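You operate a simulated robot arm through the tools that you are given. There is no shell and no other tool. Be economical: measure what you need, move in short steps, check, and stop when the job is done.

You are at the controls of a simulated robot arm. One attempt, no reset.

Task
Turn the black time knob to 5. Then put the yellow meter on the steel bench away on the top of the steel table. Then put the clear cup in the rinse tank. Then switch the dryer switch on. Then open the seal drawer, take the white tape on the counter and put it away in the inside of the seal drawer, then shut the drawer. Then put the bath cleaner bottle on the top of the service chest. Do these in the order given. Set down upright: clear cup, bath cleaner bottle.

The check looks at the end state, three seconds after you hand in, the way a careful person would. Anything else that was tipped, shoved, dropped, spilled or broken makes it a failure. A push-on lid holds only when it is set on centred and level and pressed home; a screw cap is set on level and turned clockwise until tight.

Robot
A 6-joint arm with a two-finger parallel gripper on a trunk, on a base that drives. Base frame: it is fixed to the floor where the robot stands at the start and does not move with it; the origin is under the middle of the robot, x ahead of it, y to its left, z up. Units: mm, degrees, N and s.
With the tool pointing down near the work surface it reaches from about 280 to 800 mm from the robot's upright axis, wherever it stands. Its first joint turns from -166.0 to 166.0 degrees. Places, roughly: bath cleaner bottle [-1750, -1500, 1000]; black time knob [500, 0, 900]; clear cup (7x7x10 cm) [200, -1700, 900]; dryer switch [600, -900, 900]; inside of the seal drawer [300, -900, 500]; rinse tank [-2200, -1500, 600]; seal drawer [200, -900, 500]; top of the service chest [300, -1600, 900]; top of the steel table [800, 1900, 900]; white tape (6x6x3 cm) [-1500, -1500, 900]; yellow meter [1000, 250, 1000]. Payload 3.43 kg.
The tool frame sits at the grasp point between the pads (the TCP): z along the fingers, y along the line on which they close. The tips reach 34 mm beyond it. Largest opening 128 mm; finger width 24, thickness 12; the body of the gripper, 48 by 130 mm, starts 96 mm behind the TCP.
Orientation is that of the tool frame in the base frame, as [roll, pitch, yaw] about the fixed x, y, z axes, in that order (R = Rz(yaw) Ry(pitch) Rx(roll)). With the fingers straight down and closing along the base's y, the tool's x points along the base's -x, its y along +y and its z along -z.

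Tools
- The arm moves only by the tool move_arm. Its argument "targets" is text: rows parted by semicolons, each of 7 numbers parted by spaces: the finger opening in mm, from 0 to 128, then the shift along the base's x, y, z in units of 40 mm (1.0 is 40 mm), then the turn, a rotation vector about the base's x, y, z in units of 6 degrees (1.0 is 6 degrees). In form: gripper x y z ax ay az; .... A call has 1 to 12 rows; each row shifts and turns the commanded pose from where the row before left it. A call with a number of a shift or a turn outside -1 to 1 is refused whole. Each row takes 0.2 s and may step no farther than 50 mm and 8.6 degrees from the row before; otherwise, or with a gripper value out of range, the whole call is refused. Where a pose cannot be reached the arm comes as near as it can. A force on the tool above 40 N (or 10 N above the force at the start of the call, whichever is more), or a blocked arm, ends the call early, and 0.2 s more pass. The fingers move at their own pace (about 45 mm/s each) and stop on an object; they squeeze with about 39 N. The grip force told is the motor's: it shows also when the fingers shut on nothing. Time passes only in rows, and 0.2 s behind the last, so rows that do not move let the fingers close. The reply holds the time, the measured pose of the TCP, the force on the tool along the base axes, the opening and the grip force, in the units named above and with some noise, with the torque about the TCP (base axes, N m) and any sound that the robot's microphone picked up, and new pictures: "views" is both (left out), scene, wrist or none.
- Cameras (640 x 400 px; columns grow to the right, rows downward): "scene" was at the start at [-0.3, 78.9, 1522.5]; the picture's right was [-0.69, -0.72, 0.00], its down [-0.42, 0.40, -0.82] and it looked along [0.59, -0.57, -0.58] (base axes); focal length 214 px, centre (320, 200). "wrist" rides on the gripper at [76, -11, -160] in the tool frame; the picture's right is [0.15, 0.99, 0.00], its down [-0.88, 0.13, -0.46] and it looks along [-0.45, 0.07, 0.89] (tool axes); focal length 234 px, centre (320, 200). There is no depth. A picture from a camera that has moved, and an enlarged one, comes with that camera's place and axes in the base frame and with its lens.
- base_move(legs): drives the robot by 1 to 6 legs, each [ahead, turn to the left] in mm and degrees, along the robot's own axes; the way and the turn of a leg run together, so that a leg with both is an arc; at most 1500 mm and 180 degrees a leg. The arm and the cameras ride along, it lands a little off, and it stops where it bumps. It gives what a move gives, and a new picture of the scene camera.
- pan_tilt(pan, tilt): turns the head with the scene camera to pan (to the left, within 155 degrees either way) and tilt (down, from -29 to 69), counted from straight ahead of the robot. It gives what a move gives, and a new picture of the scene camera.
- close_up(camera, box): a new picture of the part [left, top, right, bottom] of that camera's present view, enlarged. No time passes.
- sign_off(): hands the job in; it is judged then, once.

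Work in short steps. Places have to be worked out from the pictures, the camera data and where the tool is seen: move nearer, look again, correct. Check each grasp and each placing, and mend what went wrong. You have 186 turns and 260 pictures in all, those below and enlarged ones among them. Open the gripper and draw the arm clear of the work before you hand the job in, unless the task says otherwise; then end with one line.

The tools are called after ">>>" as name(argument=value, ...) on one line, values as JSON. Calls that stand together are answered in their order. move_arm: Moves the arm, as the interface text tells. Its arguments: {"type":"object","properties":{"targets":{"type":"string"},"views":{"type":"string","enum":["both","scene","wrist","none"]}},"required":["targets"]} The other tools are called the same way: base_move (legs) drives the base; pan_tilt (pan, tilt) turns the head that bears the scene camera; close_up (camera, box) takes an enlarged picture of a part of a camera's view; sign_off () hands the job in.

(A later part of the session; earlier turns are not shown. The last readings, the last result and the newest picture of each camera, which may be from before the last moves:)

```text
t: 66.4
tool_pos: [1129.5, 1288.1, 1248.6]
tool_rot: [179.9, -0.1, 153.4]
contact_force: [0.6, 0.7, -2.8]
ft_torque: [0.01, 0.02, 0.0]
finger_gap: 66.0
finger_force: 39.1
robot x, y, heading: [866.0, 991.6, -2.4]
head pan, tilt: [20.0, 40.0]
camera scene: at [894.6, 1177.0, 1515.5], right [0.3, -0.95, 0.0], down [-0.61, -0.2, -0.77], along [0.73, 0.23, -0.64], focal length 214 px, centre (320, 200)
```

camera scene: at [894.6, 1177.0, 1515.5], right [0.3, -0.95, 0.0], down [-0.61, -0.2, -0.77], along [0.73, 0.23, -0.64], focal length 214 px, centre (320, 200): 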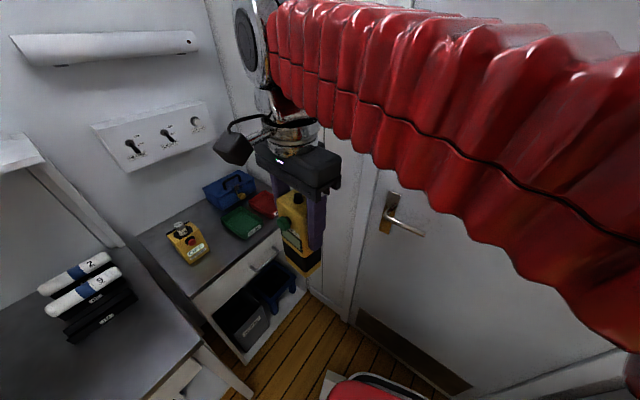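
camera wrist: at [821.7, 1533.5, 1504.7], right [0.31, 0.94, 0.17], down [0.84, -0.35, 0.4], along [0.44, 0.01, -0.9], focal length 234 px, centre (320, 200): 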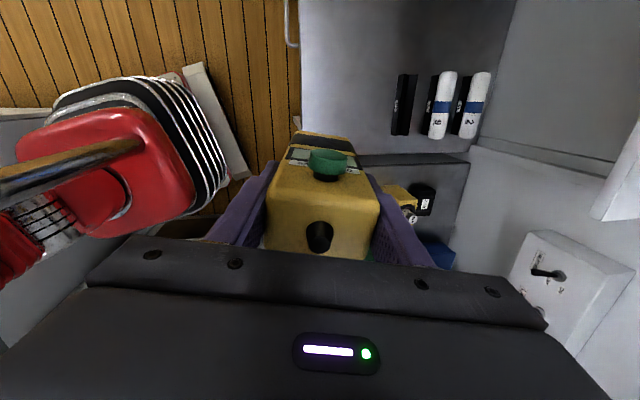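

Meter still held. I turn the base left 75° to face the table.

>>> base_move(legs=[[0, 75]])

```text
t: 71.6
tool_pos: [637.8, 1314.7, 1248.7]
tool_rot: [179.9, -0.2, -129.8]
contact_force: [0.6, 0.5, -1.8]
ft_torque: [0.0, 0.01, -0.02]
finger_gap: 66.0
finger_force: 38.8
robot x, y, heading: [865.1, 991.9, 74.5]
head pan, tilt: [20.0, 40.0]
camera scene: at [691.1, 1061.8, 1515.5], right [1.0, 0.07, 0.0], down [0.05, -0.64, -0.77], along [-0.06, 0.76, -0.64], focal length 214 px, centre (320, 200)
```

scene: 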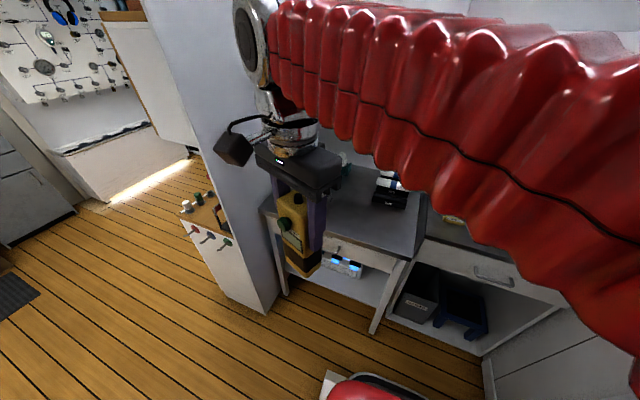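

I move out over the clear middle of the steel table at about (775, 1665), aligning with its edge.

>>> move_arm(targets="40 0.38 0.97 0 0 0 0.4; 40 0.38 0.97 0 0 0 0.4; 40 0.38 0.97 0 0 0 0.4; 40 0.38 0.97 0 0 0 0.4; 40 0.38 0.97 0 0 0 0.4; 40 0.38 0.97 0 0 0 0.4; 40 0.38 0.97 0 0 0 0.4; 40 0.38 0.97 0 0 0 0.4; 40 0.38 0.97 0 0 0 0.4; 40 0 0 0 0 0 0", views="both")

```text
t: 73.8
tool_pos: [779.2, 1652.1, 1238.8]
tool_rot: [179.8, 0.0, -108.1]
contact_force: [-0.2, 0.5, -2.3]
ft_torque: [0.01, -0.05, 0.05]
finger_gap: 65.8
finger_force: 39.3
out of reach, approached as far as the arm can: row 9
robot x, y, heading: [866.1, 990.8, 74.2]
head pan, tilt: [20.0, 40.0]
camera scene: at [691.2, 1062.3, 1515.5], right [1.0, 0.07, 0.0], down [0.05, -0.64, -0.77], along [-0.06, 0.76, -0.64], focal length 214 px, centre (320, 200)
camera wrist: at [765.2, 1575.7, 1398.9], right [-0.99, 0.17, 0.0], down [0.15, 0.88, 0.45], along [0.07, 0.45, -0.89], focal length 234 px, centre (320, 200)
```

scene: 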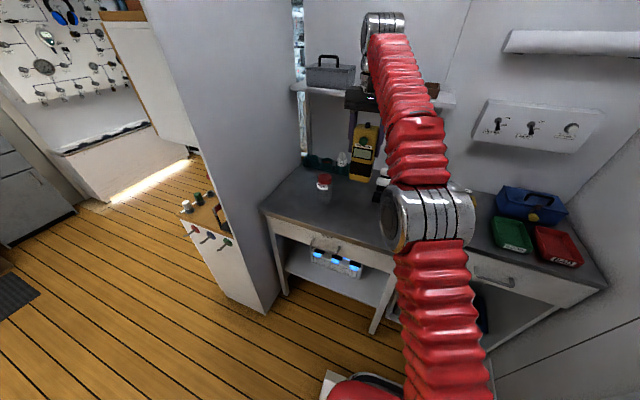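
wrist: 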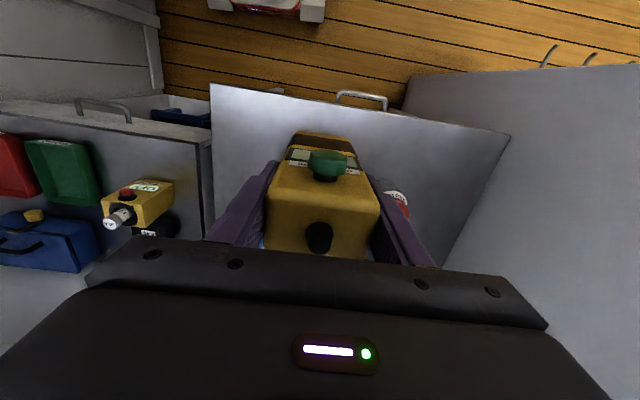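

Clear below. I lower, then feel for the table.

>>> move_arm(targets="40 0 0 -0.95 0 0 0; 40 0 0 -0.95 0 0 0; 40 0 0 -0.95 0 0 0; 40 0 0 -0.95 0 0 0; 40 0 0 -0.8 0 0 0; 40 0 0 0 0 0 0", views="scene")

>>> close_up(camera="scene", box=[280, 120, 440, 220])

```text
t: 75.2
tool_pos: [777.2, 1651.0, 1053.8]
tool_rot: [179.9, -0.3, -108.0]
contact_force: [-0.1, -0.1, -2.6]
ft_torque: [0.02, 0.01, 0.0]
finger_gap: 66.1
finger_force: 38.6
robot x, y, heading: [865.0, 993.1, 74.5]
head pan, tilt: [20.0, 40.0]
camera scene: at [691.2, 1062.3, 1515.5], right [1.0, 0.07, 0.0], down [0.05, -0.64, -0.77], along [-0.06, 0.76, -0.64], focal length 214 px, centre (320, 200)
```

scene: 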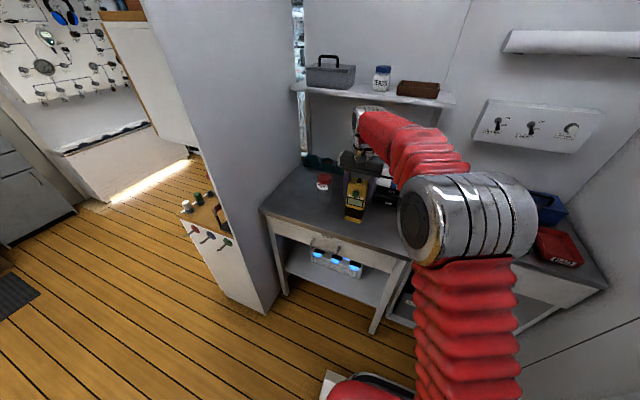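

```text
4.00 times, centred on (360, 170) of scene
camera zoom: at [691.2, 1062.3, 1515.5], right [1.0, 0.07, 0.0], down [0.05, -0.64, -0.77], along [-0.06, 0.76, -0.64], focal length 858 px, centre (160, 320)
```

zoom: 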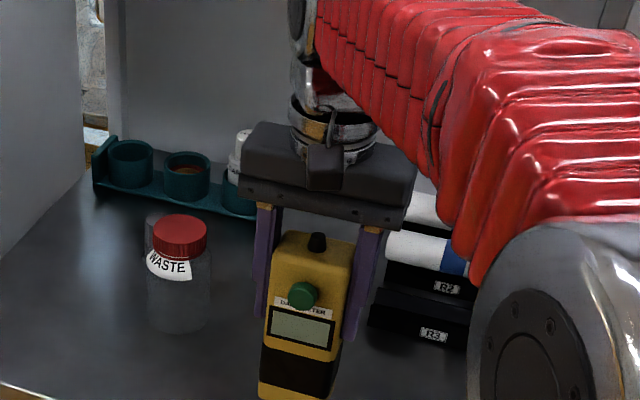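

>>> move_arm(targets="40 0 0 -0.25 0 0 0; 40 0 0 -0.2 0 0 0; 40 0 0 -0.15 0 0 0; 40 0 0 0 0 0 0", views="none")

>>> close_up(camera="scene", box=[300, 150, 420, 225])

```text
t: 76.2
tool_pos: [776.3, 1651.4, 1029.8]
tool_rot: [179.9, -0.2, -108.1]
contact_force: [-1.0, -0.1, -2.2]
ft_torque: [0.0, -0.01, 0.03]
finger_gap: 65.7
finger_force: 38.8
robot x, y, heading: [865.1, 991.5, 74.4]
head pan, tilt: [20.0, 40.0]
```

```text
5.33 times, centred on (360, 188) of scene
camera zoom: at [691.2, 1062.3, 1515.5], right [1.0, 0.07, 0.0], down [0.05, -0.64, -0.77], along [-0.06, 0.76, -0.64], focal length 1144 px, centre (107, 267)
```

zoom: 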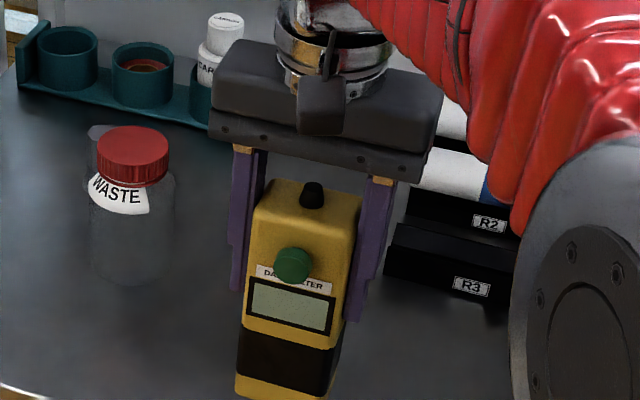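

>>> move_arm(targets="40 0 0 -0.1 0 0 0; 40 0 0 -0.1 0 0 0; 40 0 0 0 0 0 0", views="none")

>>> close_up(camera="scene", box=[300, 160, 420, 235])

```text
t: 77.0
tool_pos: [774.8, 1652.3, 1020.7]
tool_rot: [179.8, -0.2, -108.2]
contact_force: [0.7, -0.5, -2.3]
ft_torque: [0.0, -0.03, -0.01]
finger_gap: 65.8
finger_force: 39.2
robot x, y, heading: [865.5, 992.4, 74.4]
head pan, tilt: [20.0, 40.0]
```

```text
5.33 times, centred on (360, 198) of scene
camera zoom: at [691.2, 1062.3, 1515.5], right [1.0, 0.07, 0.0], down [0.05, -0.64, -0.77], along [-0.06, 0.76, -0.64], focal length 1144 px, centre (107, 213)
```

zoom: 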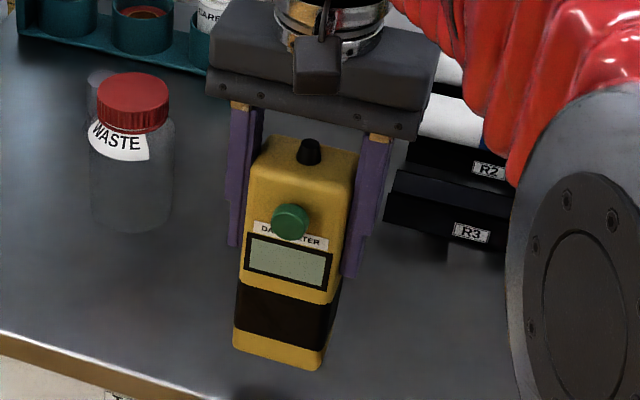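

>>> move_arm(targets="40 0 0 -0.1 0 0 0; 40 0 0 -0.1 0 0 0; 40 0 0 0 0 0 0", views="none")

>>> move_arm(targets="40 0 0 -0.1 0 0 0; 40 0 0 0 0 0 0", views="none")

>>> close_up(camera="scene", box=[300, 160, 420, 235])

```text
t: 77.8
tool_pos: [775.9, 1652.2, 1013.3]
tool_rot: [180.0, -0.2, -108.2]
contact_force: [0.2, 0.2, -2.2]
ft_torque: [-0.02, -0.02, -0.01]
finger_gap: 65.8
finger_force: 39.2
robot x, y, heading: [864.3, 989.5, 74.3]
head pan, tilt: [20.0, 40.0]
```

```text
t: 78.4
tool_pos: [776.0, 1653.6, 1010.6]
tool_rot: [179.8, -0.2, -108.2]
contact_force: [0.3, 0.7, -2.7]
ft_torque: [0.02, -0.01, -0.02]
finger_gap: 65.9
finger_force: 39.1
robot x, y, heading: [866.2, 991.4, 74.2]
head pan, tilt: [20.0, 40.0]
```

```text
5.33 times, centred on (360, 198) of scene
camera zoom: at [691.2, 1062.3, 1515.5], right [1.0, 0.07, 0.0], down [0.05, -0.64, -0.77], along [-0.06, 0.76, -0.64], focal length 1144 px, centre (107, 213)
```

zoom: 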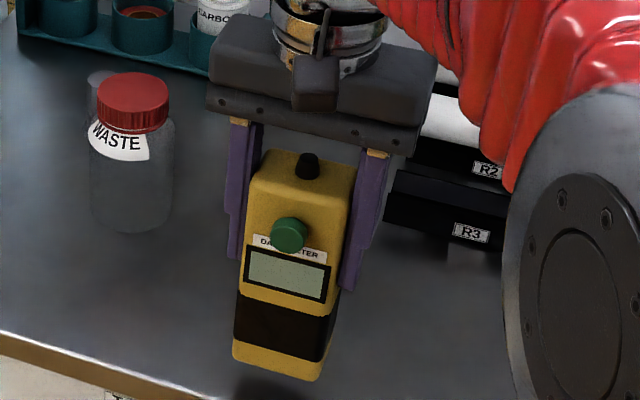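

There's still a gap with a shadow; continue down.

>>> move_arm(targets="40 0 0 -0.1 0 0 0; 40 0 0 -0.1 0 0 0; 40 0 0 0 0 0 0", views="none")

>>> move_arm(targets="40 0 0 -0.1 0 0 0; 40 0 0 0 0 0 0", views="none")

>>> close_up(camera="scene", box=[300, 165, 420, 240])

```text
t: 79.2
tool_pos: [775.4, 1652.6, 1002.7]
tool_rot: [179.9, -0.2, -108.2]
contact_force: [0.0, -0.2, -3.0]
ft_torque: [-0.01, 0.01, -0.01]
finger_gap: 65.9
finger_force: 38.6
robot x, y, heading: [866.0, 993.0, 74.3]
head pan, tilt: [20.0, 40.0]
```

```text
t: 79.8
tool_pos: [776.3, 1652.3, 997.4]
tool_rot: [179.9, -0.1, -108.2]
contact_force: [0.4, -0.2, -1.7]
ft_torque: [-0.04, 0.03, 0.01]
finger_gap: 65.7
finger_force: 38.8
robot x, y, heading: [864.1, 989.8, 74.3]
head pan, tilt: [20.0, 40.0]
```

```text
5.33 times, centred on (360, 202) of scene
camera zoom: at [691.2, 1062.3, 1515.5], right [1.0, 0.07, 0.0], down [0.05, -0.64, -0.77], along [-0.06, 0.76, -0.64], focal length 1144 px, centre (107, 187)
```

zoom: 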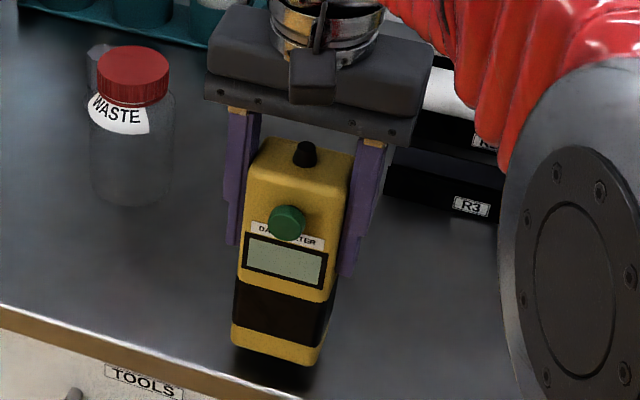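

I shift 40 mm deeper onto the table for margin, then continue down.

>>> move_arm(targets="40 0.15 0.48 0 0 0 0; 40 0.15 0.48 0 0 0 0; 40 0 0 -0.1 0 0 0; 40 0 0 -0.1 0 0 0; 40 0 0 0 0 0 0", views="none")

>>> move_arm(targets="40 0 0 -0.1 0 0 0; 40 0 0 0 0 0 0", views="none")

>>> close_up(camera="scene", box=[300, 165, 420, 240])

```text
t: 81.0
tool_pos: [788.9, 1691.4, 989.7]
tool_rot: [179.8, -0.2, -108.2]
contact_force: [0.1, 0.3, -3.5]
ft_torque: [0.01, 0.02, 0.01]
finger_gap: 65.9
finger_force: 39.2
robot x, y, heading: [867.8, 989.4, 74.4]
head pan, tilt: [20.0, 40.0]
```

```text
t: 81.6
tool_pos: [788.4, 1690.7, 986.9]
tool_rot: [179.8, -0.2, -108.2]
contact_force: [0.3, -0.1, -2.4]
ft_torque: [-0.03, 0.0, -0.01]
finger_gap: 65.7
finger_force: 39.0
robot x, y, heading: [865.4, 991.5, 74.2]
head pan, tilt: [20.0, 40.0]
```

```text
5.33 times, centred on (360, 202) of scene
camera zoom: at [691.2, 1062.4, 1515.5], right [1.0, 0.07, 0.0], down [0.05, -0.64, -0.77], along [-0.06, 0.76, -0.64], focal length 1144 px, centre (107, 187)
```

zoom: 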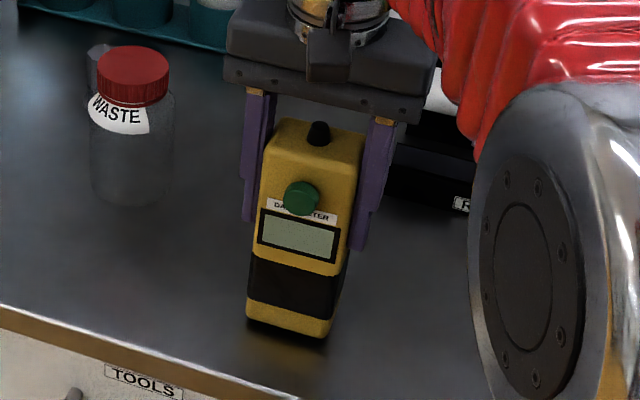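

>>> move_arm(targets="40 0 0 -0.1 0 0 0; 40 0 0 -0.05 0 0 0; 40 0 0 0 0 0 0", views="none")

>>> move_arm(targets="40 0 0 -0.1 0 0 0; 40 0 0 0 0 0 0", views="none")

>>> move_arm(targets="40 0 0 -0.1 0 0 0; 40 0 0 0 0 0 0", views="none")

>>> close_up(camera="scene", box=[300, 165, 420, 240])

```text
t: 82.4
tool_pos: [788.3, 1690.4, 981.0]
tool_rot: [179.8, -0.1, -108.3]
contact_force: [1.1, -1.3, 3.8]
ft_torque: [-0.03, -0.28, -0.06]
finger_gap: 65.7
finger_force: 38.9
robot x, y, heading: [864.3, 993.1, 74.4]
head pan, tilt: [20.0, 40.0]
```

```text
t: 83.0
tool_pos: [789.1, 1692.5, 979.9]
tool_rot: [179.8, 0.1, -108.1]
contact_force: [3.6, -4.8, 33.1]
ft_torque: [-0.35, -1.57, -0.04]
finger_gap: 65.5
finger_force: 39.3
robot x, y, heading: [865.7, 993.5, 74.4]
head pan, tilt: [20.0, 40.0]
```

```text
t: 83.6
tool_pos: [788.1, 1690.2, 975.4]
tool_rot: [179.8, 0.2, -108.2]
contact_force: [2.7, 3.0, 33.0]
ft_torque: [-0.13, -1.27, 0.03]
finger_gap: 65.8
finger_force: 38.9
robot x, y, heading: [865.0, 993.9, 73.9]
head pan, tilt: [20.0, 40.0]
```

```text
5.33 times, centred on (360, 202) of scene
camera zoom: at [691.2, 1061.3, 1515.6], right [1.0, 0.07, 0.0], down [0.05, -0.64, -0.77], along [-0.06, 0.76, -0.64], focal length 1144 px, centre (107, 187)
```

zoom: 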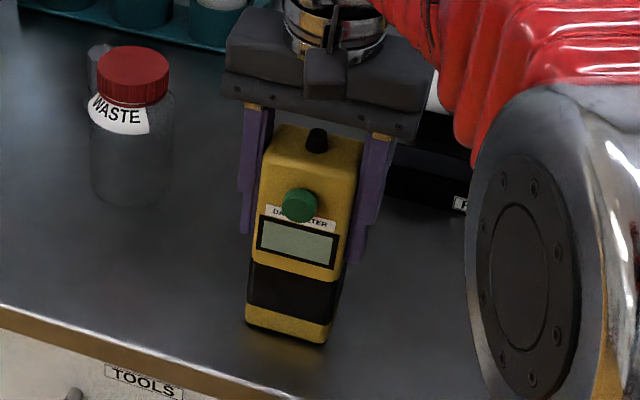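

On the table (33 N). I ease up slightly, open and lift away.

>>> move_arm(targets="40 0 0 0.1 0 0 0; 80 0 0 0 0 0 0; 128 0 0 0 0 0 0; 128 0 0 0 0 0 0; 128 0 0 0 0 0 0; 128 0 0 0 0 0 0; 128 0 0 0.9 0 0 0; 128 0 0 0.9 0 0 0; 128 0 0 0.9 0 0 0; 128 0 0 0.9 0 0 0; 128 0 0 0.9 0 0 0; 128 0 0 0.9 0 0 0", views="both")

>>> close_up(camera="scene", box=[280, 140, 440, 240])

```text
t: 86.2
tool_pos: [787.7, 1688.9, 1194.7]
tool_rot: [179.9, 0.1, -108.3]
contact_force: [0.6, -0.9, 2.1]
ft_torque: [0.17, 0.01, 0.01]
finger_gap: 128.1
finger_force: 0.0
robot x, y, heading: [865.2, 990.3, 74.2]
head pan, tilt: [20.0, 40.0]
camera scene: at [691.0, 1061.0, 1515.6], right [1.0, 0.07, 0.0], down [0.05, -0.64, -0.77], along [-0.06, 0.76, -0.64], focal length 214 px, centre (320, 200)
camera wrist: at [775.5, 1610.9, 1353.9], right [-0.99, 0.17, 0.0], down [0.15, 0.88, 0.46], along [0.07, 0.45, -0.89], focal length 234 px, centre (320, 200)
```

scene: 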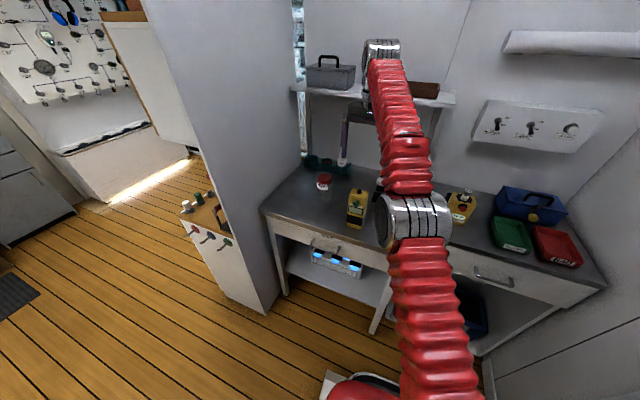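
wrist: 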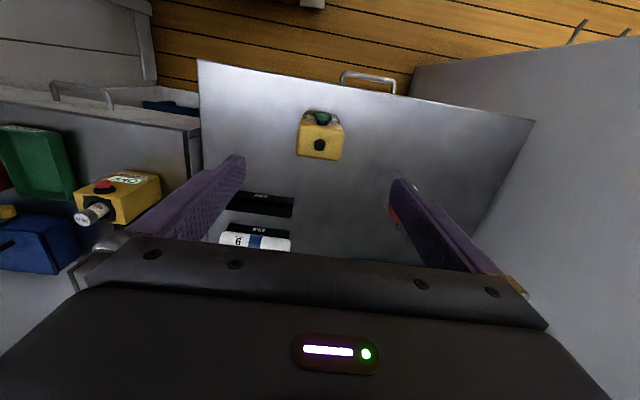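

```text
4.00 times, centred on (360, 190) of scene
camera zoom: at [691.0, 1061.0, 1515.6], right [1.0, 0.07, 0.0], down [0.05, -0.64, -0.77], along [-0.06, 0.76, -0.64], focal length 858 px, centre (160, 240)
```

zoom: 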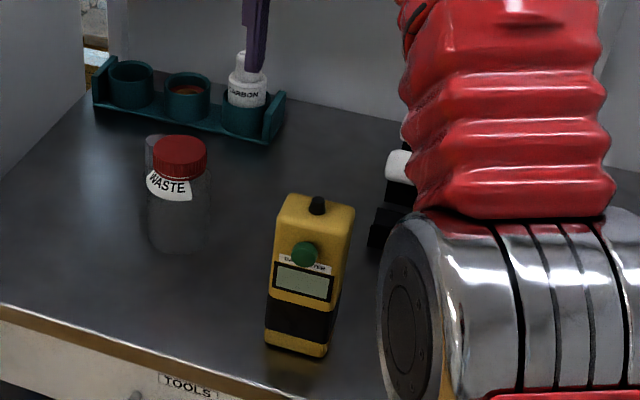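

The meter stands upright on the steel table. I retract the arm and drive back down the aisle toward the cup and service chest.

>>> move_arm(targets="128 0 0 0.9 0 0 0; 128 0.41 -0.95 0.2 0 0 0; 128 0.41 -0.95 0.2 0 0 0; 128 0.41 -0.95 0.2 0 0 0; 128 0.41 -0.95 0.2 0 0 0; 128 0.41 -0.95 0.2 0 0 0; 128 0.41 -0.95 0.2 0 0 0; 128 0.41 -0.95 0 0 0 0; 128 0.41 -0.95 0 0 0 0; 128 0.41 -0.95 0 0 0 0; 128 0.41 -0.95 0 0 0 0", views="none")

>>> base_move(legs=[[0, 101.5], [455, 0], [0, 73]])

```text
t: 88.6
tool_pos: [955.1, 1292.5, 1262.6]
tool_rot: [179.9, -0.2, -108.2]
contact_force: [-0.1, -0.1, 0.0]
ft_torque: [-0.08, 0.02, -0.01]
finger_gap: 127.9
finger_force: 0.0
out of reach, approached as far as the arm can: row 1
robot x, y, heading: [862.0, 993.7, 74.4]
head pan, tilt: [20.0, 40.0]
```

```text
t: 102.9
tool_pos: [285.0, 748.2, 1262.8]
tool_rot: [179.9, -0.2, 65.7]
contact_force: [-0.7, 0.0, -0.4]
ft_torque: [-0.02, -0.03, 0.01]
finger_gap: 127.9
finger_force: 0.0
robot x, y, heading: [385.6, 1045.8, -112.1]
head pan, tilt: [20.0, 40.0]
camera scene: at [549.4, 956.5, 1515.5], right [-1.0, 0.04, 0.0], down [0.02, 0.64, -0.77], along [-0.03, -0.77, -0.64], focal length 214 px, centre (320, 200)
```

scene: 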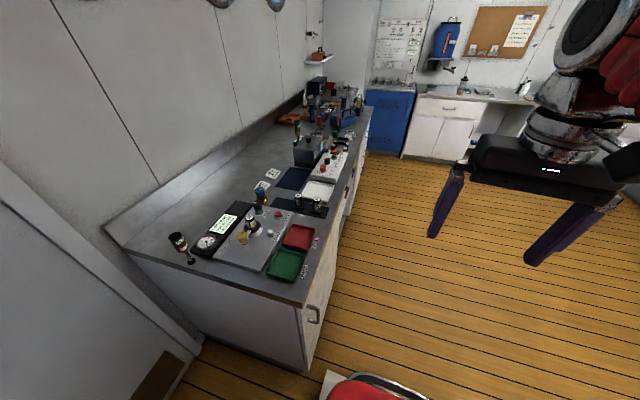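

>>> base_move(legs=[[1500, 0], [600, 0]])

>>> pan_tilt(pan=60, tilt=35)

>>> pan_tilt(pan=-30, tilt=30)

```text
t: 116.7
tool_pos: [-529.2, -1221.2, 1262.7]
tool_rot: [179.8, -0.2, 64.7]
contact_force: [0.2, 0.3, 1.0]
ft_torque: [0.0, 0.02, -0.01]
finger_gap: 128.0
finger_force: 0.1
robot x, y, heading: [-424.5, -923.4, -113.0]
head pan, tilt: [20.0, 40.0]
camera scene: at [-262.7, -1016.8, 1515.5], right [-1.0, 0.05, 0.0], down [0.03, 0.64, -0.77], along [-0.04, -0.76, -0.64], focal length 214 px, centre (320, 200)
```

scene: 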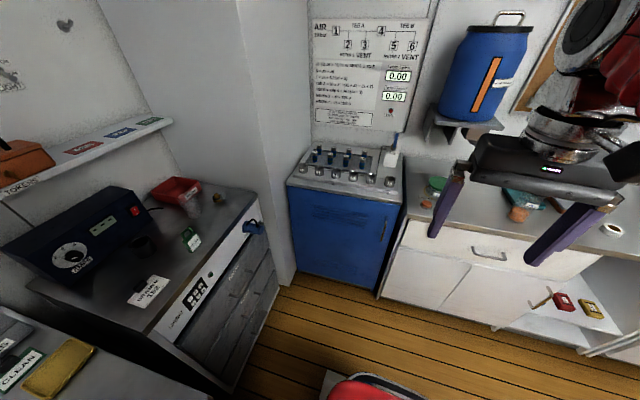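

```text
t: 117.7
tool_pos: [-530.3, -1220.9, 1263.2]
tool_rot: [179.9, -0.2, 64.8]
contact_force: [0.5, 0.5, 0.5]
ft_torque: [0.0, 0.0, 0.01]
finger_gap: 128.0
finger_force: 0.0
robot x, y, heading: [-427.6, -924.6, -113.1]
head pan, tilt: [60.0, 35.0]
camera scene: at [-205.3, -1002.3, 1523.1], right [-0.8, -0.6, 0.0], down [-0.34, 0.46, -0.82], along [0.49, -0.65, -0.57], focal length 214 px, centre (320, 200)
```

scene: 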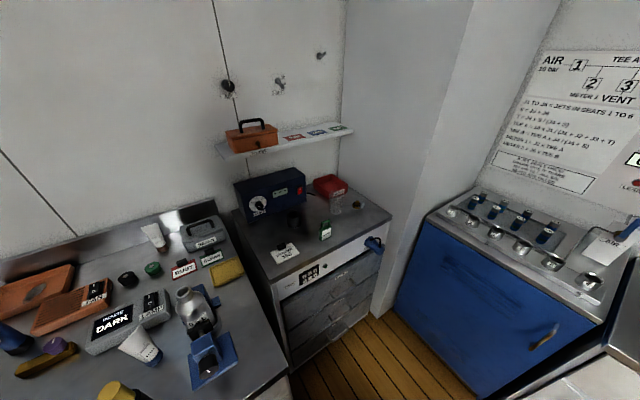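

```text
t: 119.4
tool_pos: [-530.0, -1220.8, 1264.3]
tool_rot: [179.9, -0.2, 64.8]
contact_force: [0.8, 0.2, -0.6]
ft_torque: [-0.02, 0.0, 0.0]
finger_gap: 128.1
finger_force: 0.0
robot x, y, heading: [-426.8, -923.3, -112.6]
head pan, tilt: [-30.0, 30.0]
camera scene: at [-330.4, -986.3, 1530.9], right [-0.6, 0.8, 0.0], down [0.4, 0.3, -0.87], along [-0.69, -0.52, -0.5], focal length 214 px, centre (320, 200)
```

scene: 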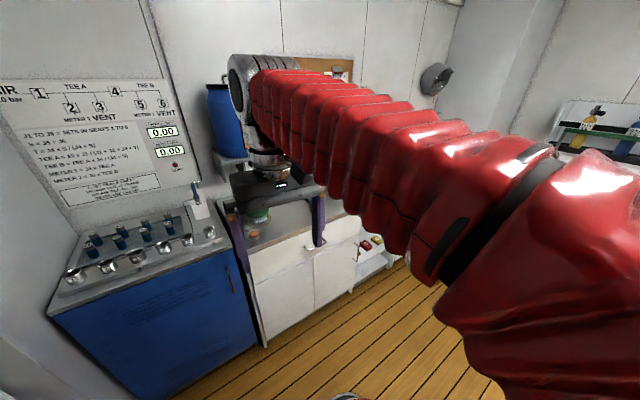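

The dark-topped chest past the counter seems to be the service chest. Close-up to find the clear cup.

>>> pan_tilt(pan=60, tilt=35)

>>> close_up(camera="scene", box=[215, 150, 407, 270])

>>> close_up(camera="scene", box=[0, 200, 320, 400])

```text
t: 121.0
tool_pos: [-530.4, -1221.3, 1263.4]
tool_rot: [180.0, -0.2, 64.5]
contact_force: [0.3, 0.2, -0.3]
ft_torque: [0.02, -0.01, -0.01]
finger_gap: 128.0
finger_force: 0.1
robot x, y, heading: [-425.4, -922.5, -113.2]
head pan, tilt: [60.0, 35.0]
camera scene: at [-205.3, -1002.3, 1523.1], right [-0.8, -0.6, 0.0], down [-0.34, 0.46, -0.82], along [0.49, -0.65, -0.57], focal length 214 px, centre (320, 200)
```

scene: 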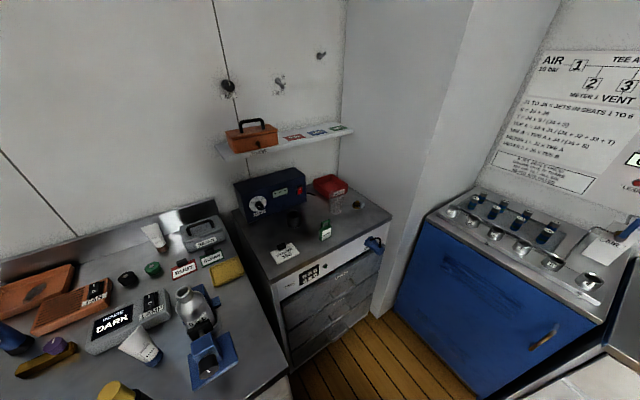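

```text
3.33 times, centred on (311, 210) of scene
camera zoom: at [-205.3, -1002.3, 1523.1], right [-0.8, -0.6, 0.0], down [-0.34, 0.46, -0.82], along [0.49, -0.65, -0.57], focal length 715 px, centre (350, 167)
```

zoom: 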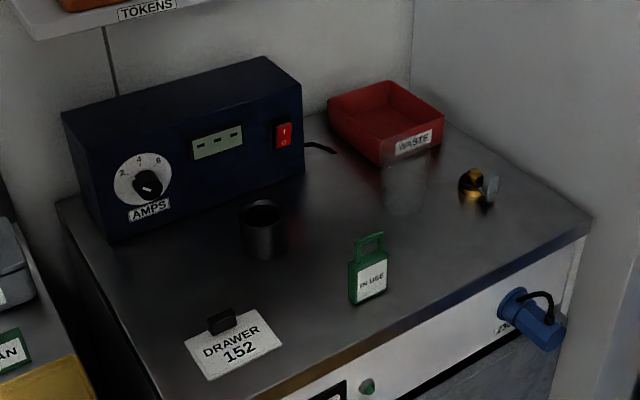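

```text
2.00 times, centred on (160, 300) of scene
camera zoom: at [-205.3, -1002.3, 1523.1], right [-0.8, -0.6, 0.0], down [-0.34, 0.46, -0.82], along [0.49, -0.65, -0.57], focal length 429 px, centre (640, 0)
```

zoom: 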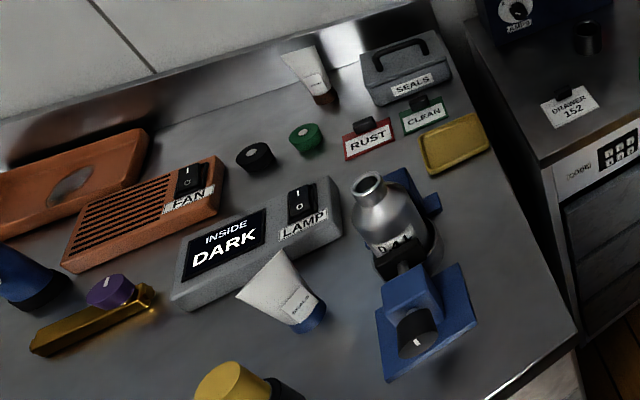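

The clear cup stands in front of the red WASTE bin, near (200, -1700). I drive to stand in front of the service chest.

>>> base_move(legs=[[0, 35], [485, 0], [0, 60], [100, 0]])

>>> pan_tilt(pan=0, tilt=45)

```text
t: 128.8
tool_pos: [-129.7, -1673.9, 1265.1]
tool_rot: [179.9, 0.0, 120.3]
contact_force: [0.1, -0.3, -0.5]
ft_torque: [0.01, 0.01, -0.01]
finger_gap: 128.1
finger_force: 0.0
robot x, y, heading: [-330.5, -1430.8, -65.2]
head pan, tilt: [60.0, 35.0]
stopped in leg 3: the robot was blocked; the commanded pose is now the measured one
camera scene: at [-123.0, -1316.3, 1523.1], right [-0.09, -1.0, 0.0], down [-0.57, 0.05, -0.82], along [0.82, -0.07, -0.57], focal length 214 px, centre (320, 200)
```

scene: 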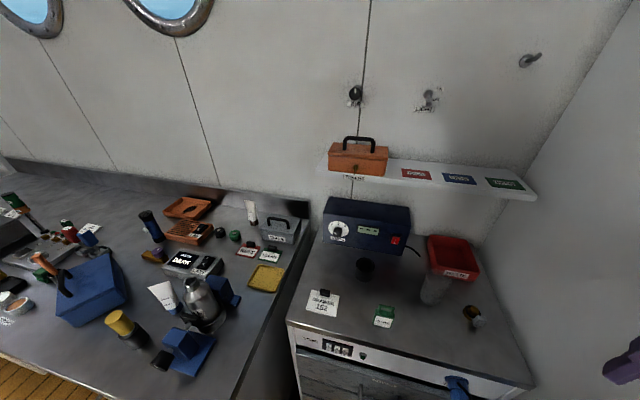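

```text
t: 130.1
tool_pos: [-128.6, -1675.3, 1263.8]
tool_rot: [179.9, -0.1, 120.0]
contact_force: [-0.8, -0.4, 0.4]
ft_torque: [0.02, 0.06, 0.02]
finger_gap: 128.3
finger_force: 0.1
robot x, y, heading: [-327.9, -1429.7, -65.0]
head pan, tilt: [0.0, 45.0]
camera scene: at [-176.4, -1382.2, 1508.3], right [-0.91, -0.42, 0.0], down [-0.3, 0.64, -0.71], along [0.3, -0.64, -0.71], focal length 214 px, centre (320, 200)
```

scene: 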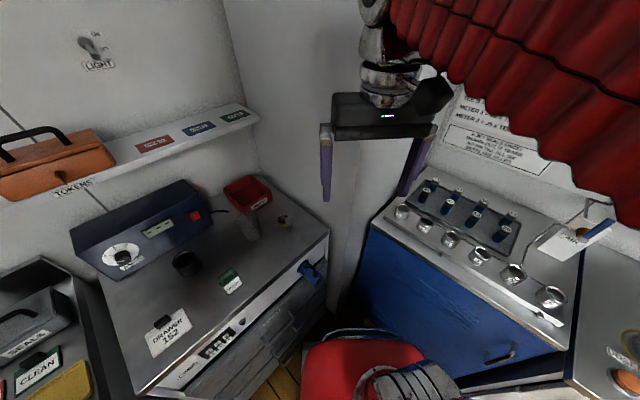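

The base touched the blue chest on turning, but the cup is within reach from here (~590 mm). I bring the gripper above it to look with the wrist camera.

>>> move_arm(targets="128 1 -0.05 0 0 0 0.87; 128 1 -0.05 0 0 0 0.87; 128 1 -0.05 0 0 0 0.87; 128 1 -0.05 0 0 0 0.87; 128 1 -0.05 0 0 0 0.87; 128 1 -0.05 0 0 0 0.87; 128 1 -0.05 -0.3 0 0 0.87; 128 1 -0.05 -0.5 0 0 0.9; 128 0 0 0 0 0 0", views="both")

>>> close_up(camera="wrist", box=[200, 80, 440, 230])

```text
t: 132.1
tool_pos: [188.9, -1691.1, 1233.5]
tool_rot: [179.7, -0.2, 162.1]
contact_force: [0.1, 0.4, 0.1]
ft_torque: [0.0, -0.02, -0.02]
finger_gap: 127.9
finger_force: 0.1
robot x, y, heading: [-327.5, -1429.6, -65.1]
head pan, tilt: [0.0, 45.0]
camera scene: at [-176.3, -1382.5, 1508.3], right [-0.91, -0.42, 0.0], down [-0.3, 0.64, -0.71], along [0.3, -0.64, -0.71], focal length 214 px, centre (320, 200)
camera wrist: at [113.5, -1679.6, 1393.2], right [0.17, 0.99, 0.0], down [0.88, -0.15, 0.45], along [0.45, -0.07, -0.89], focal length 234 px, centre (320, 200)
```

scene: 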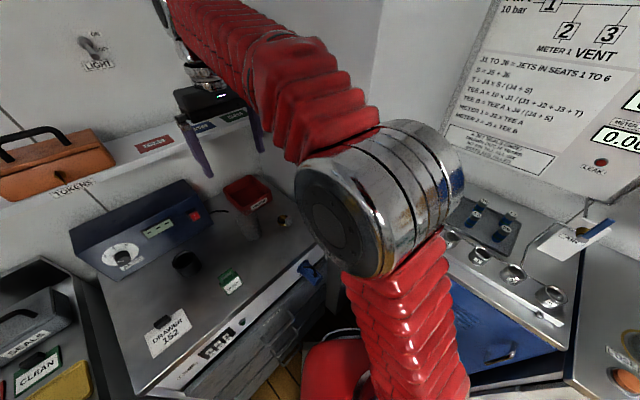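
wrist: 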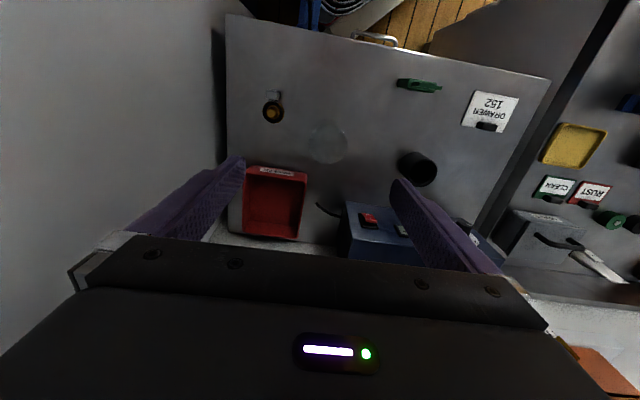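

```text
2.67 times, centred on (320, 155) of wrist
camera zoom: at [113.5, -1679.6, 1393.2], right [0.17, 0.99, 0.0], down [0.88, -0.15, 0.45], along [0.45, -0.07, -0.89], focal length 624 px, centre (320, 320)
```

zoom: 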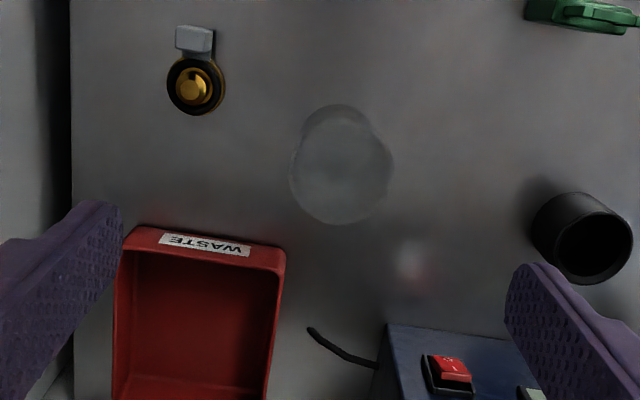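

Cup rim centre about (217, -1680), base z≈866. I move over it and go part way down.

>>> move_arm(targets="128 0.35 0.13 -0.9 0 0 0; 128 0.34 0.13 -0.9 0 0 0; 128 0 0 -0.95 0 0 0; 128 0 0 -0.95 0 0 0; 128 0 0 -0.9 0 0 0; 128 0 0 0 0 0 0", views="wrist")

>>> close_up(camera="wrist", box=[200, 80, 440, 230])

```text
t: 133.5
tool_pos: [217.8, -1678.0, 1051.3]
tool_rot: [179.7, -0.1, 161.9]
contact_force: [-0.2, 0.1, -0.7]
ft_torque: [-0.05, -0.01, -0.01]
finger_gap: 128.2
finger_force: 0.1
robot x, y, heading: [-325.0, -1427.4, -65.2]
head pan, tilt: [0.0, 45.0]
camera wrist: at [142.4, -1667.2, 1210.1], right [0.17, 0.99, 0.0], down [0.88, -0.15, 0.45], along [0.45, -0.07, -0.89], focal length 234 px, centre (320, 200)
```

wrist: 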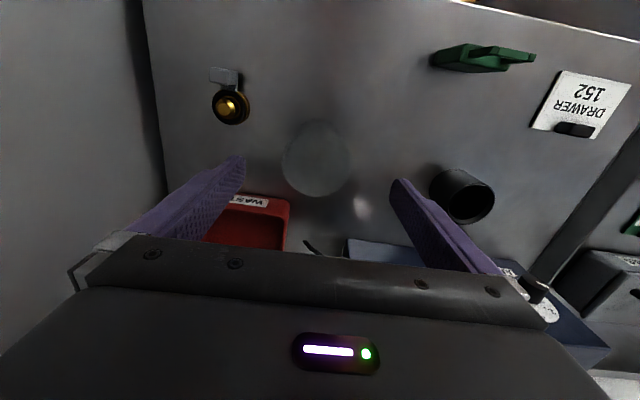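

```text
2.67 times, centred on (320, 155) of wrist
camera zoom: at [142.4, -1667.2, 1210.1], right [0.17, 0.99, 0.0], down [0.88, -0.15, 0.45], along [0.45, -0.07, -0.89], focal length 624 px, centre (320, 320)
```

zoom: 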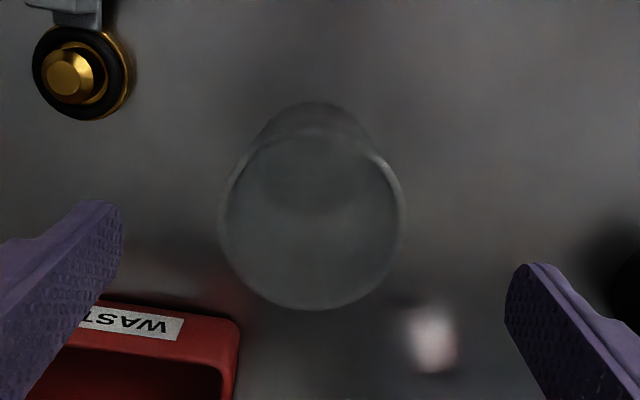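

>>> move_arm(targets="128 -0.07 -0.06 -0.97 0 0 0; 128 0 0 -0.97 0 0 0; 128 0 0 -0.9 0 0 0; 128 0 0 0 0 0 0; 50 0 0 0 0 0 0; 50 0 0 0 0 0 0; 50 0 0 0 0 0 0; 50 0 0 0 0 0 0; 50 0 0 0 0 0 0", views="wrist")

```text
t: 135.5
tool_pos: [214.3, -1680.9, 937.2]
tool_rot: [179.9, -0.2, 162.0]
contact_force: [0.7, -0.7, 0.2]
ft_torque: [0.01, -0.03, 0.01]
finger_gap: 65.5
finger_force: 38.5
robot x, y, heading: [-328.5, -1428.4, -65.1]
head pan, tilt: [0.0, 45.0]
camera wrist: at [138.4, -1670.2, 1096.3], right [0.17, 0.99, 0.0], down [0.88, -0.15, 0.45], along [0.45, -0.07, -0.89], focal length 234 px, centre (320, 200)
```

wrist: 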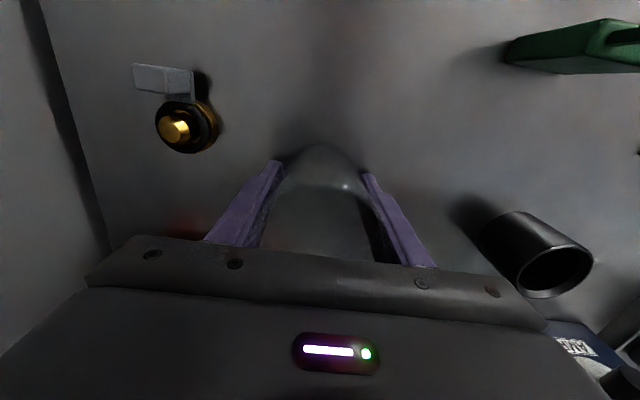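

Cup gripped (65.5 mm). Lift straight up and draw back toward me.

>>> move_arm(targets="50 0 0 0.5 0 0 0; 50 0 0 0.9 0 0 0; 50 0 0 1 0 0 0; 50 0 0 1 0 0 0; 50 0 0 1 0 0 0; 50 0 0 1 0 0 0; 50 0 0 1 0 0 0; 50 0 0 0.7 0 0 0", views="wrist")

>>> move_arm(targets="50 -0.95 0 0 0 0 -0.6; 50 -0.95 0 0 0 0 -0.6; 50 -0.95 0 0 0 0 -0.6; 50 -0.95 0 0 0 0 -0.6; 50 -0.95 0 0 0 0 -0.6; 50 -0.95 0 0 0 0 -0.6; 50 -0.95 0 0 0 0 -0.6; 50 -0.95 0 0 0 0 -0.6; 50 -0.8 0 0 0 0 0; 50 0 0 0 0 0 0", views="none")

>>> pan_tilt(pan=-75, tilt=35)

```text
t: 137.3
tool_pos: [214.3, -1681.4, 1217.8]
tool_rot: [179.7, -0.3, 162.1]
contact_force: [-1.0, 0.3, -0.1]
ft_torque: [-0.01, 0.02, -0.01]
finger_gap: 65.4
finger_force: 38.3
robot x, y, heading: [-331.2, -1426.4, -65.0]
head pan, tilt: [0.0, 45.0]
camera wrist: at [138.5, -1672.2, 1377.2], right [0.17, 0.99, 0.0], down [0.88, -0.15, 0.45], along [0.45, -0.07, -0.89], focal length 234 px, centre (320, 200)
```

wrist: 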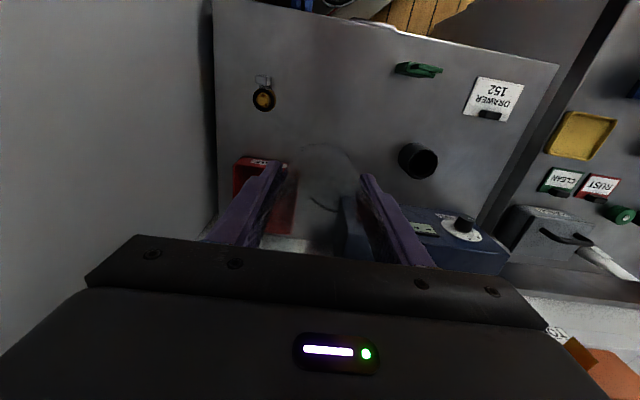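

```text
t: 139.5
tool_pos: [-121.4, -1682.5, 1218.0]
tool_rot: [179.8, 0.0, 133.3]
contact_force: [0.0, 0.3, -0.3]
ft_torque: [0.0, -0.03, 0.0]
finger_gap: 65.6
finger_force: 38.8
robot x, y, heading: [-328.9, -1427.2, -65.2]
head pan, tilt: [0.0, 45.0]
```

```text
t: 141.0
tool_pos: [-121.2, -1683.9, 1217.5]
tool_rot: [179.9, 0.0, 133.3]
contact_force: [0.0, -0.3, -0.7]
ft_torque: [0.01, 0.03, 0.06]
finger_gap: 65.5
finger_force: 39.1
robot x, y, heading: [-328.5, -1427.5, -65.1]
head pan, tilt: [-75.0, 35.0]
camera scene: at [-278.2, -1365.1, 1523.1], right [-0.64, 0.77, 0.0], down [0.44, 0.37, -0.82], along [-0.63, -0.53, -0.57], focal length 214 px, centre (320, 200)
```

scene: 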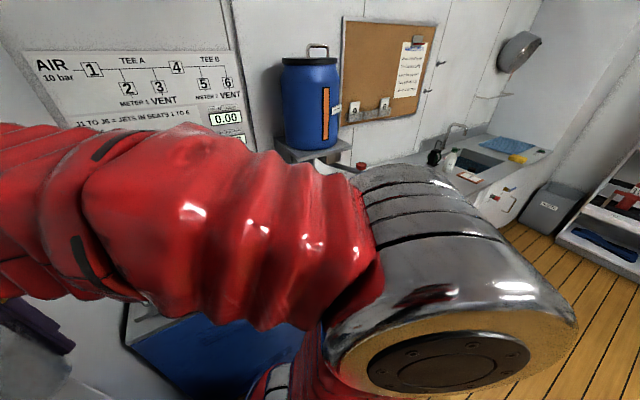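

The sink (rinse tank) appears near (-2150, -1350). I back off the blue chest, turn right and drive along the wall counter.

>>> base_move(legs=[[-270, 0], [0, -132]])

>>> pan_tilt(pan=30, tilt=35)

```text
t: 151.3
tool_pos: [-770.4, -1177.0, 1218.3]
tool_rot: [179.9, -0.2, 2.9]
contact_force: [-0.1, -1.1, -0.5]
ft_torque: [0.0, 0.04, 0.02]
finger_gap: 65.0
finger_force: 39.2
robot x, y, heading: [-449.1, -1210.7, 164.9]
head pan, tilt: [-75.0, 35.0]
camera scene: at [-433.5, -1288.4, 1523.1], right [1.0, 0.0, 0.0], down [0.0, -0.57, -0.82], along [0.0, 0.82, -0.57], focal length 214 px, centre (320, 200)
```

scene: 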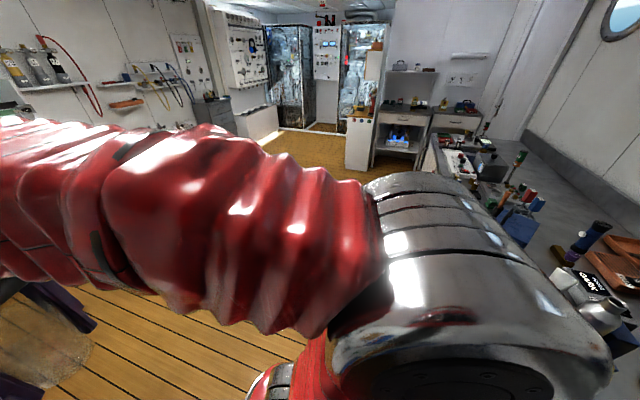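

```text
t: 153.1
tool_pos: [-771.1, -1176.7, 1218.3]
tool_rot: [179.9, -0.2, 3.0]
contact_force: [0.4, 0.0, -2.0]
ft_torque: [0.03, -0.02, 0.02]
finger_gap: 64.7
finger_force: 39.1
robot x, y, heading: [-451.4, -1210.3, 165.3]
head pan, tilt: [30.0, 35.0]
camera scene: at [-518.8, -1399.0, 1523.1], right [-0.26, 0.97, 0.0], down [0.55, 0.15, -0.82], along [-0.79, -0.21, -0.57], focal length 214 px, centre (320, 200)
```

scene: 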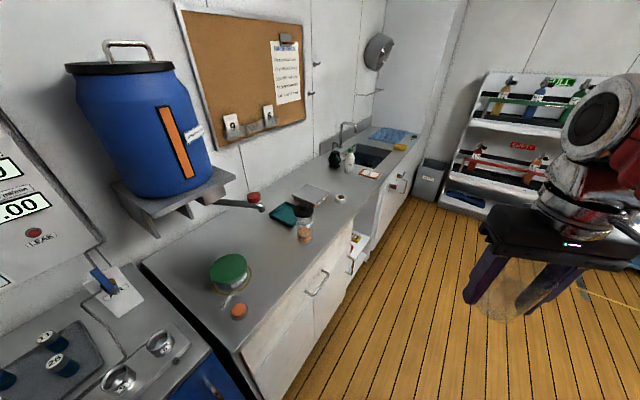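

>>> base_move(legs=[[0, -4], [1480, 0], [0, 90]])

>>> pan_tilt(pan=0, tilt=45)

```text
t: 168.8
tool_pos: [-1870.4, -1063.2, 1217.5]
tool_rot: [179.8, -0.2, 92.0]
contact_force: [-0.1, -0.3, -1.3]
ft_torque: [-0.01, -0.01, 0.0]
finger_gap: 64.0
finger_force: 38.7
robot x, y, heading: [-1860.3, -739.4, -106.3]
head pan, tilt: [30.0, 35.0]
camera scene: at [-1670.7, -809.5, 1523.1], right [-0.97, -0.24, 0.0], down [-0.14, 0.56, -0.82], along [0.19, -0.8, -0.57], focal length 214 px, centre (320, 200)
```

scene: 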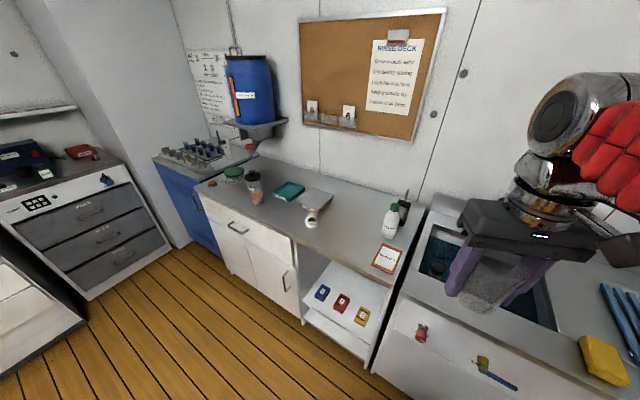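

```text
t: 169.7
tool_pos: [-1871.4, -1063.2, 1218.5]
tool_rot: [179.8, -0.2, 92.1]
contact_force: [-0.4, 0.0, 0.2]
ft_torque: [-0.02, -0.01, 0.03]
finger_gap: 63.9
finger_force: 38.7
robot x, y, heading: [-1859.1, -735.8, -106.3]
head pan, tilt: [0.0, 45.0]
camera scene: at [-1714.3, -802.0, 1508.3], right [-0.96, 0.28, 0.0], down [0.2, 0.68, -0.71], along [-0.2, -0.68, -0.71], focal length 214 px, centre (320, 200)
```

scene: 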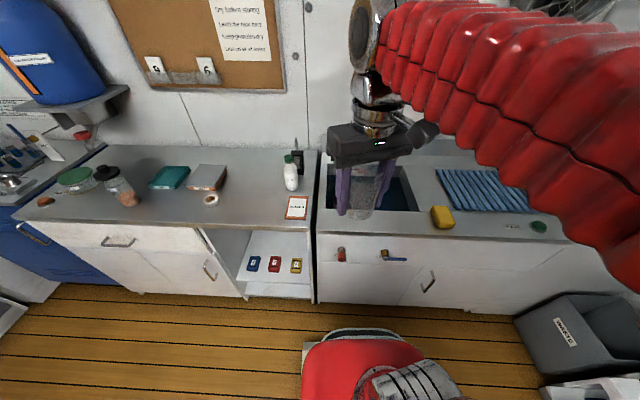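

The tank is right ahead: basin centre about (-2131, -1434). I drive 110 mm nearer and look in with the wrist camera.

>>> base_move(legs=[[110, 0]])

>>> close_up(camera="scene", box=[280, 80, 600, 280])

```text
t: 171.1
tool_pos: [-1900.3, -1168.1, 1218.8]
tool_rot: [179.8, -0.1, 92.0]
contact_force: [0.3, -0.5, -0.6]
ft_torque: [0.01, 0.01, 0.0]
finger_gap: 64.0
finger_force: 39.1
robot x, y, heading: [-1887.8, -838.9, -106.3]
head pan, tilt: [0.0, 45.0]
camera scene: at [-1744.5, -905.3, 1508.3], right [-0.96, 0.28, 0.0], down [0.2, 0.68, -0.71], along [-0.2, -0.68, -0.71], focal length 214 px, centre (320, 200)
```

scene: 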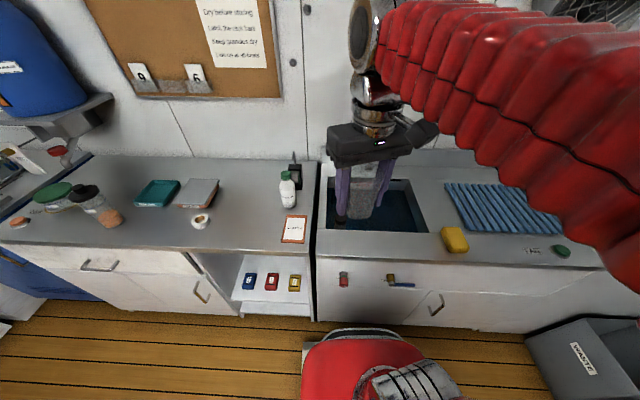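

```text
2.00 times, centred on (440, 180) of scene
camera zoom: at [-1744.5, -905.3, 1508.3], right [-0.96, 0.28, 0.0], down [0.2, 0.68, -0.71], along [-0.2, -0.68, -0.71], focal length 429 px, centre (80, 240)
```

zoom: 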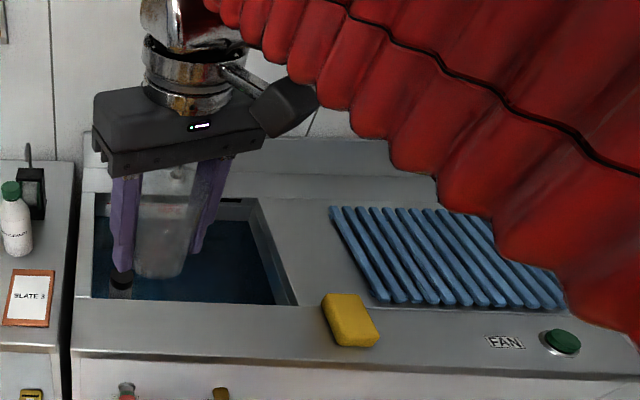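

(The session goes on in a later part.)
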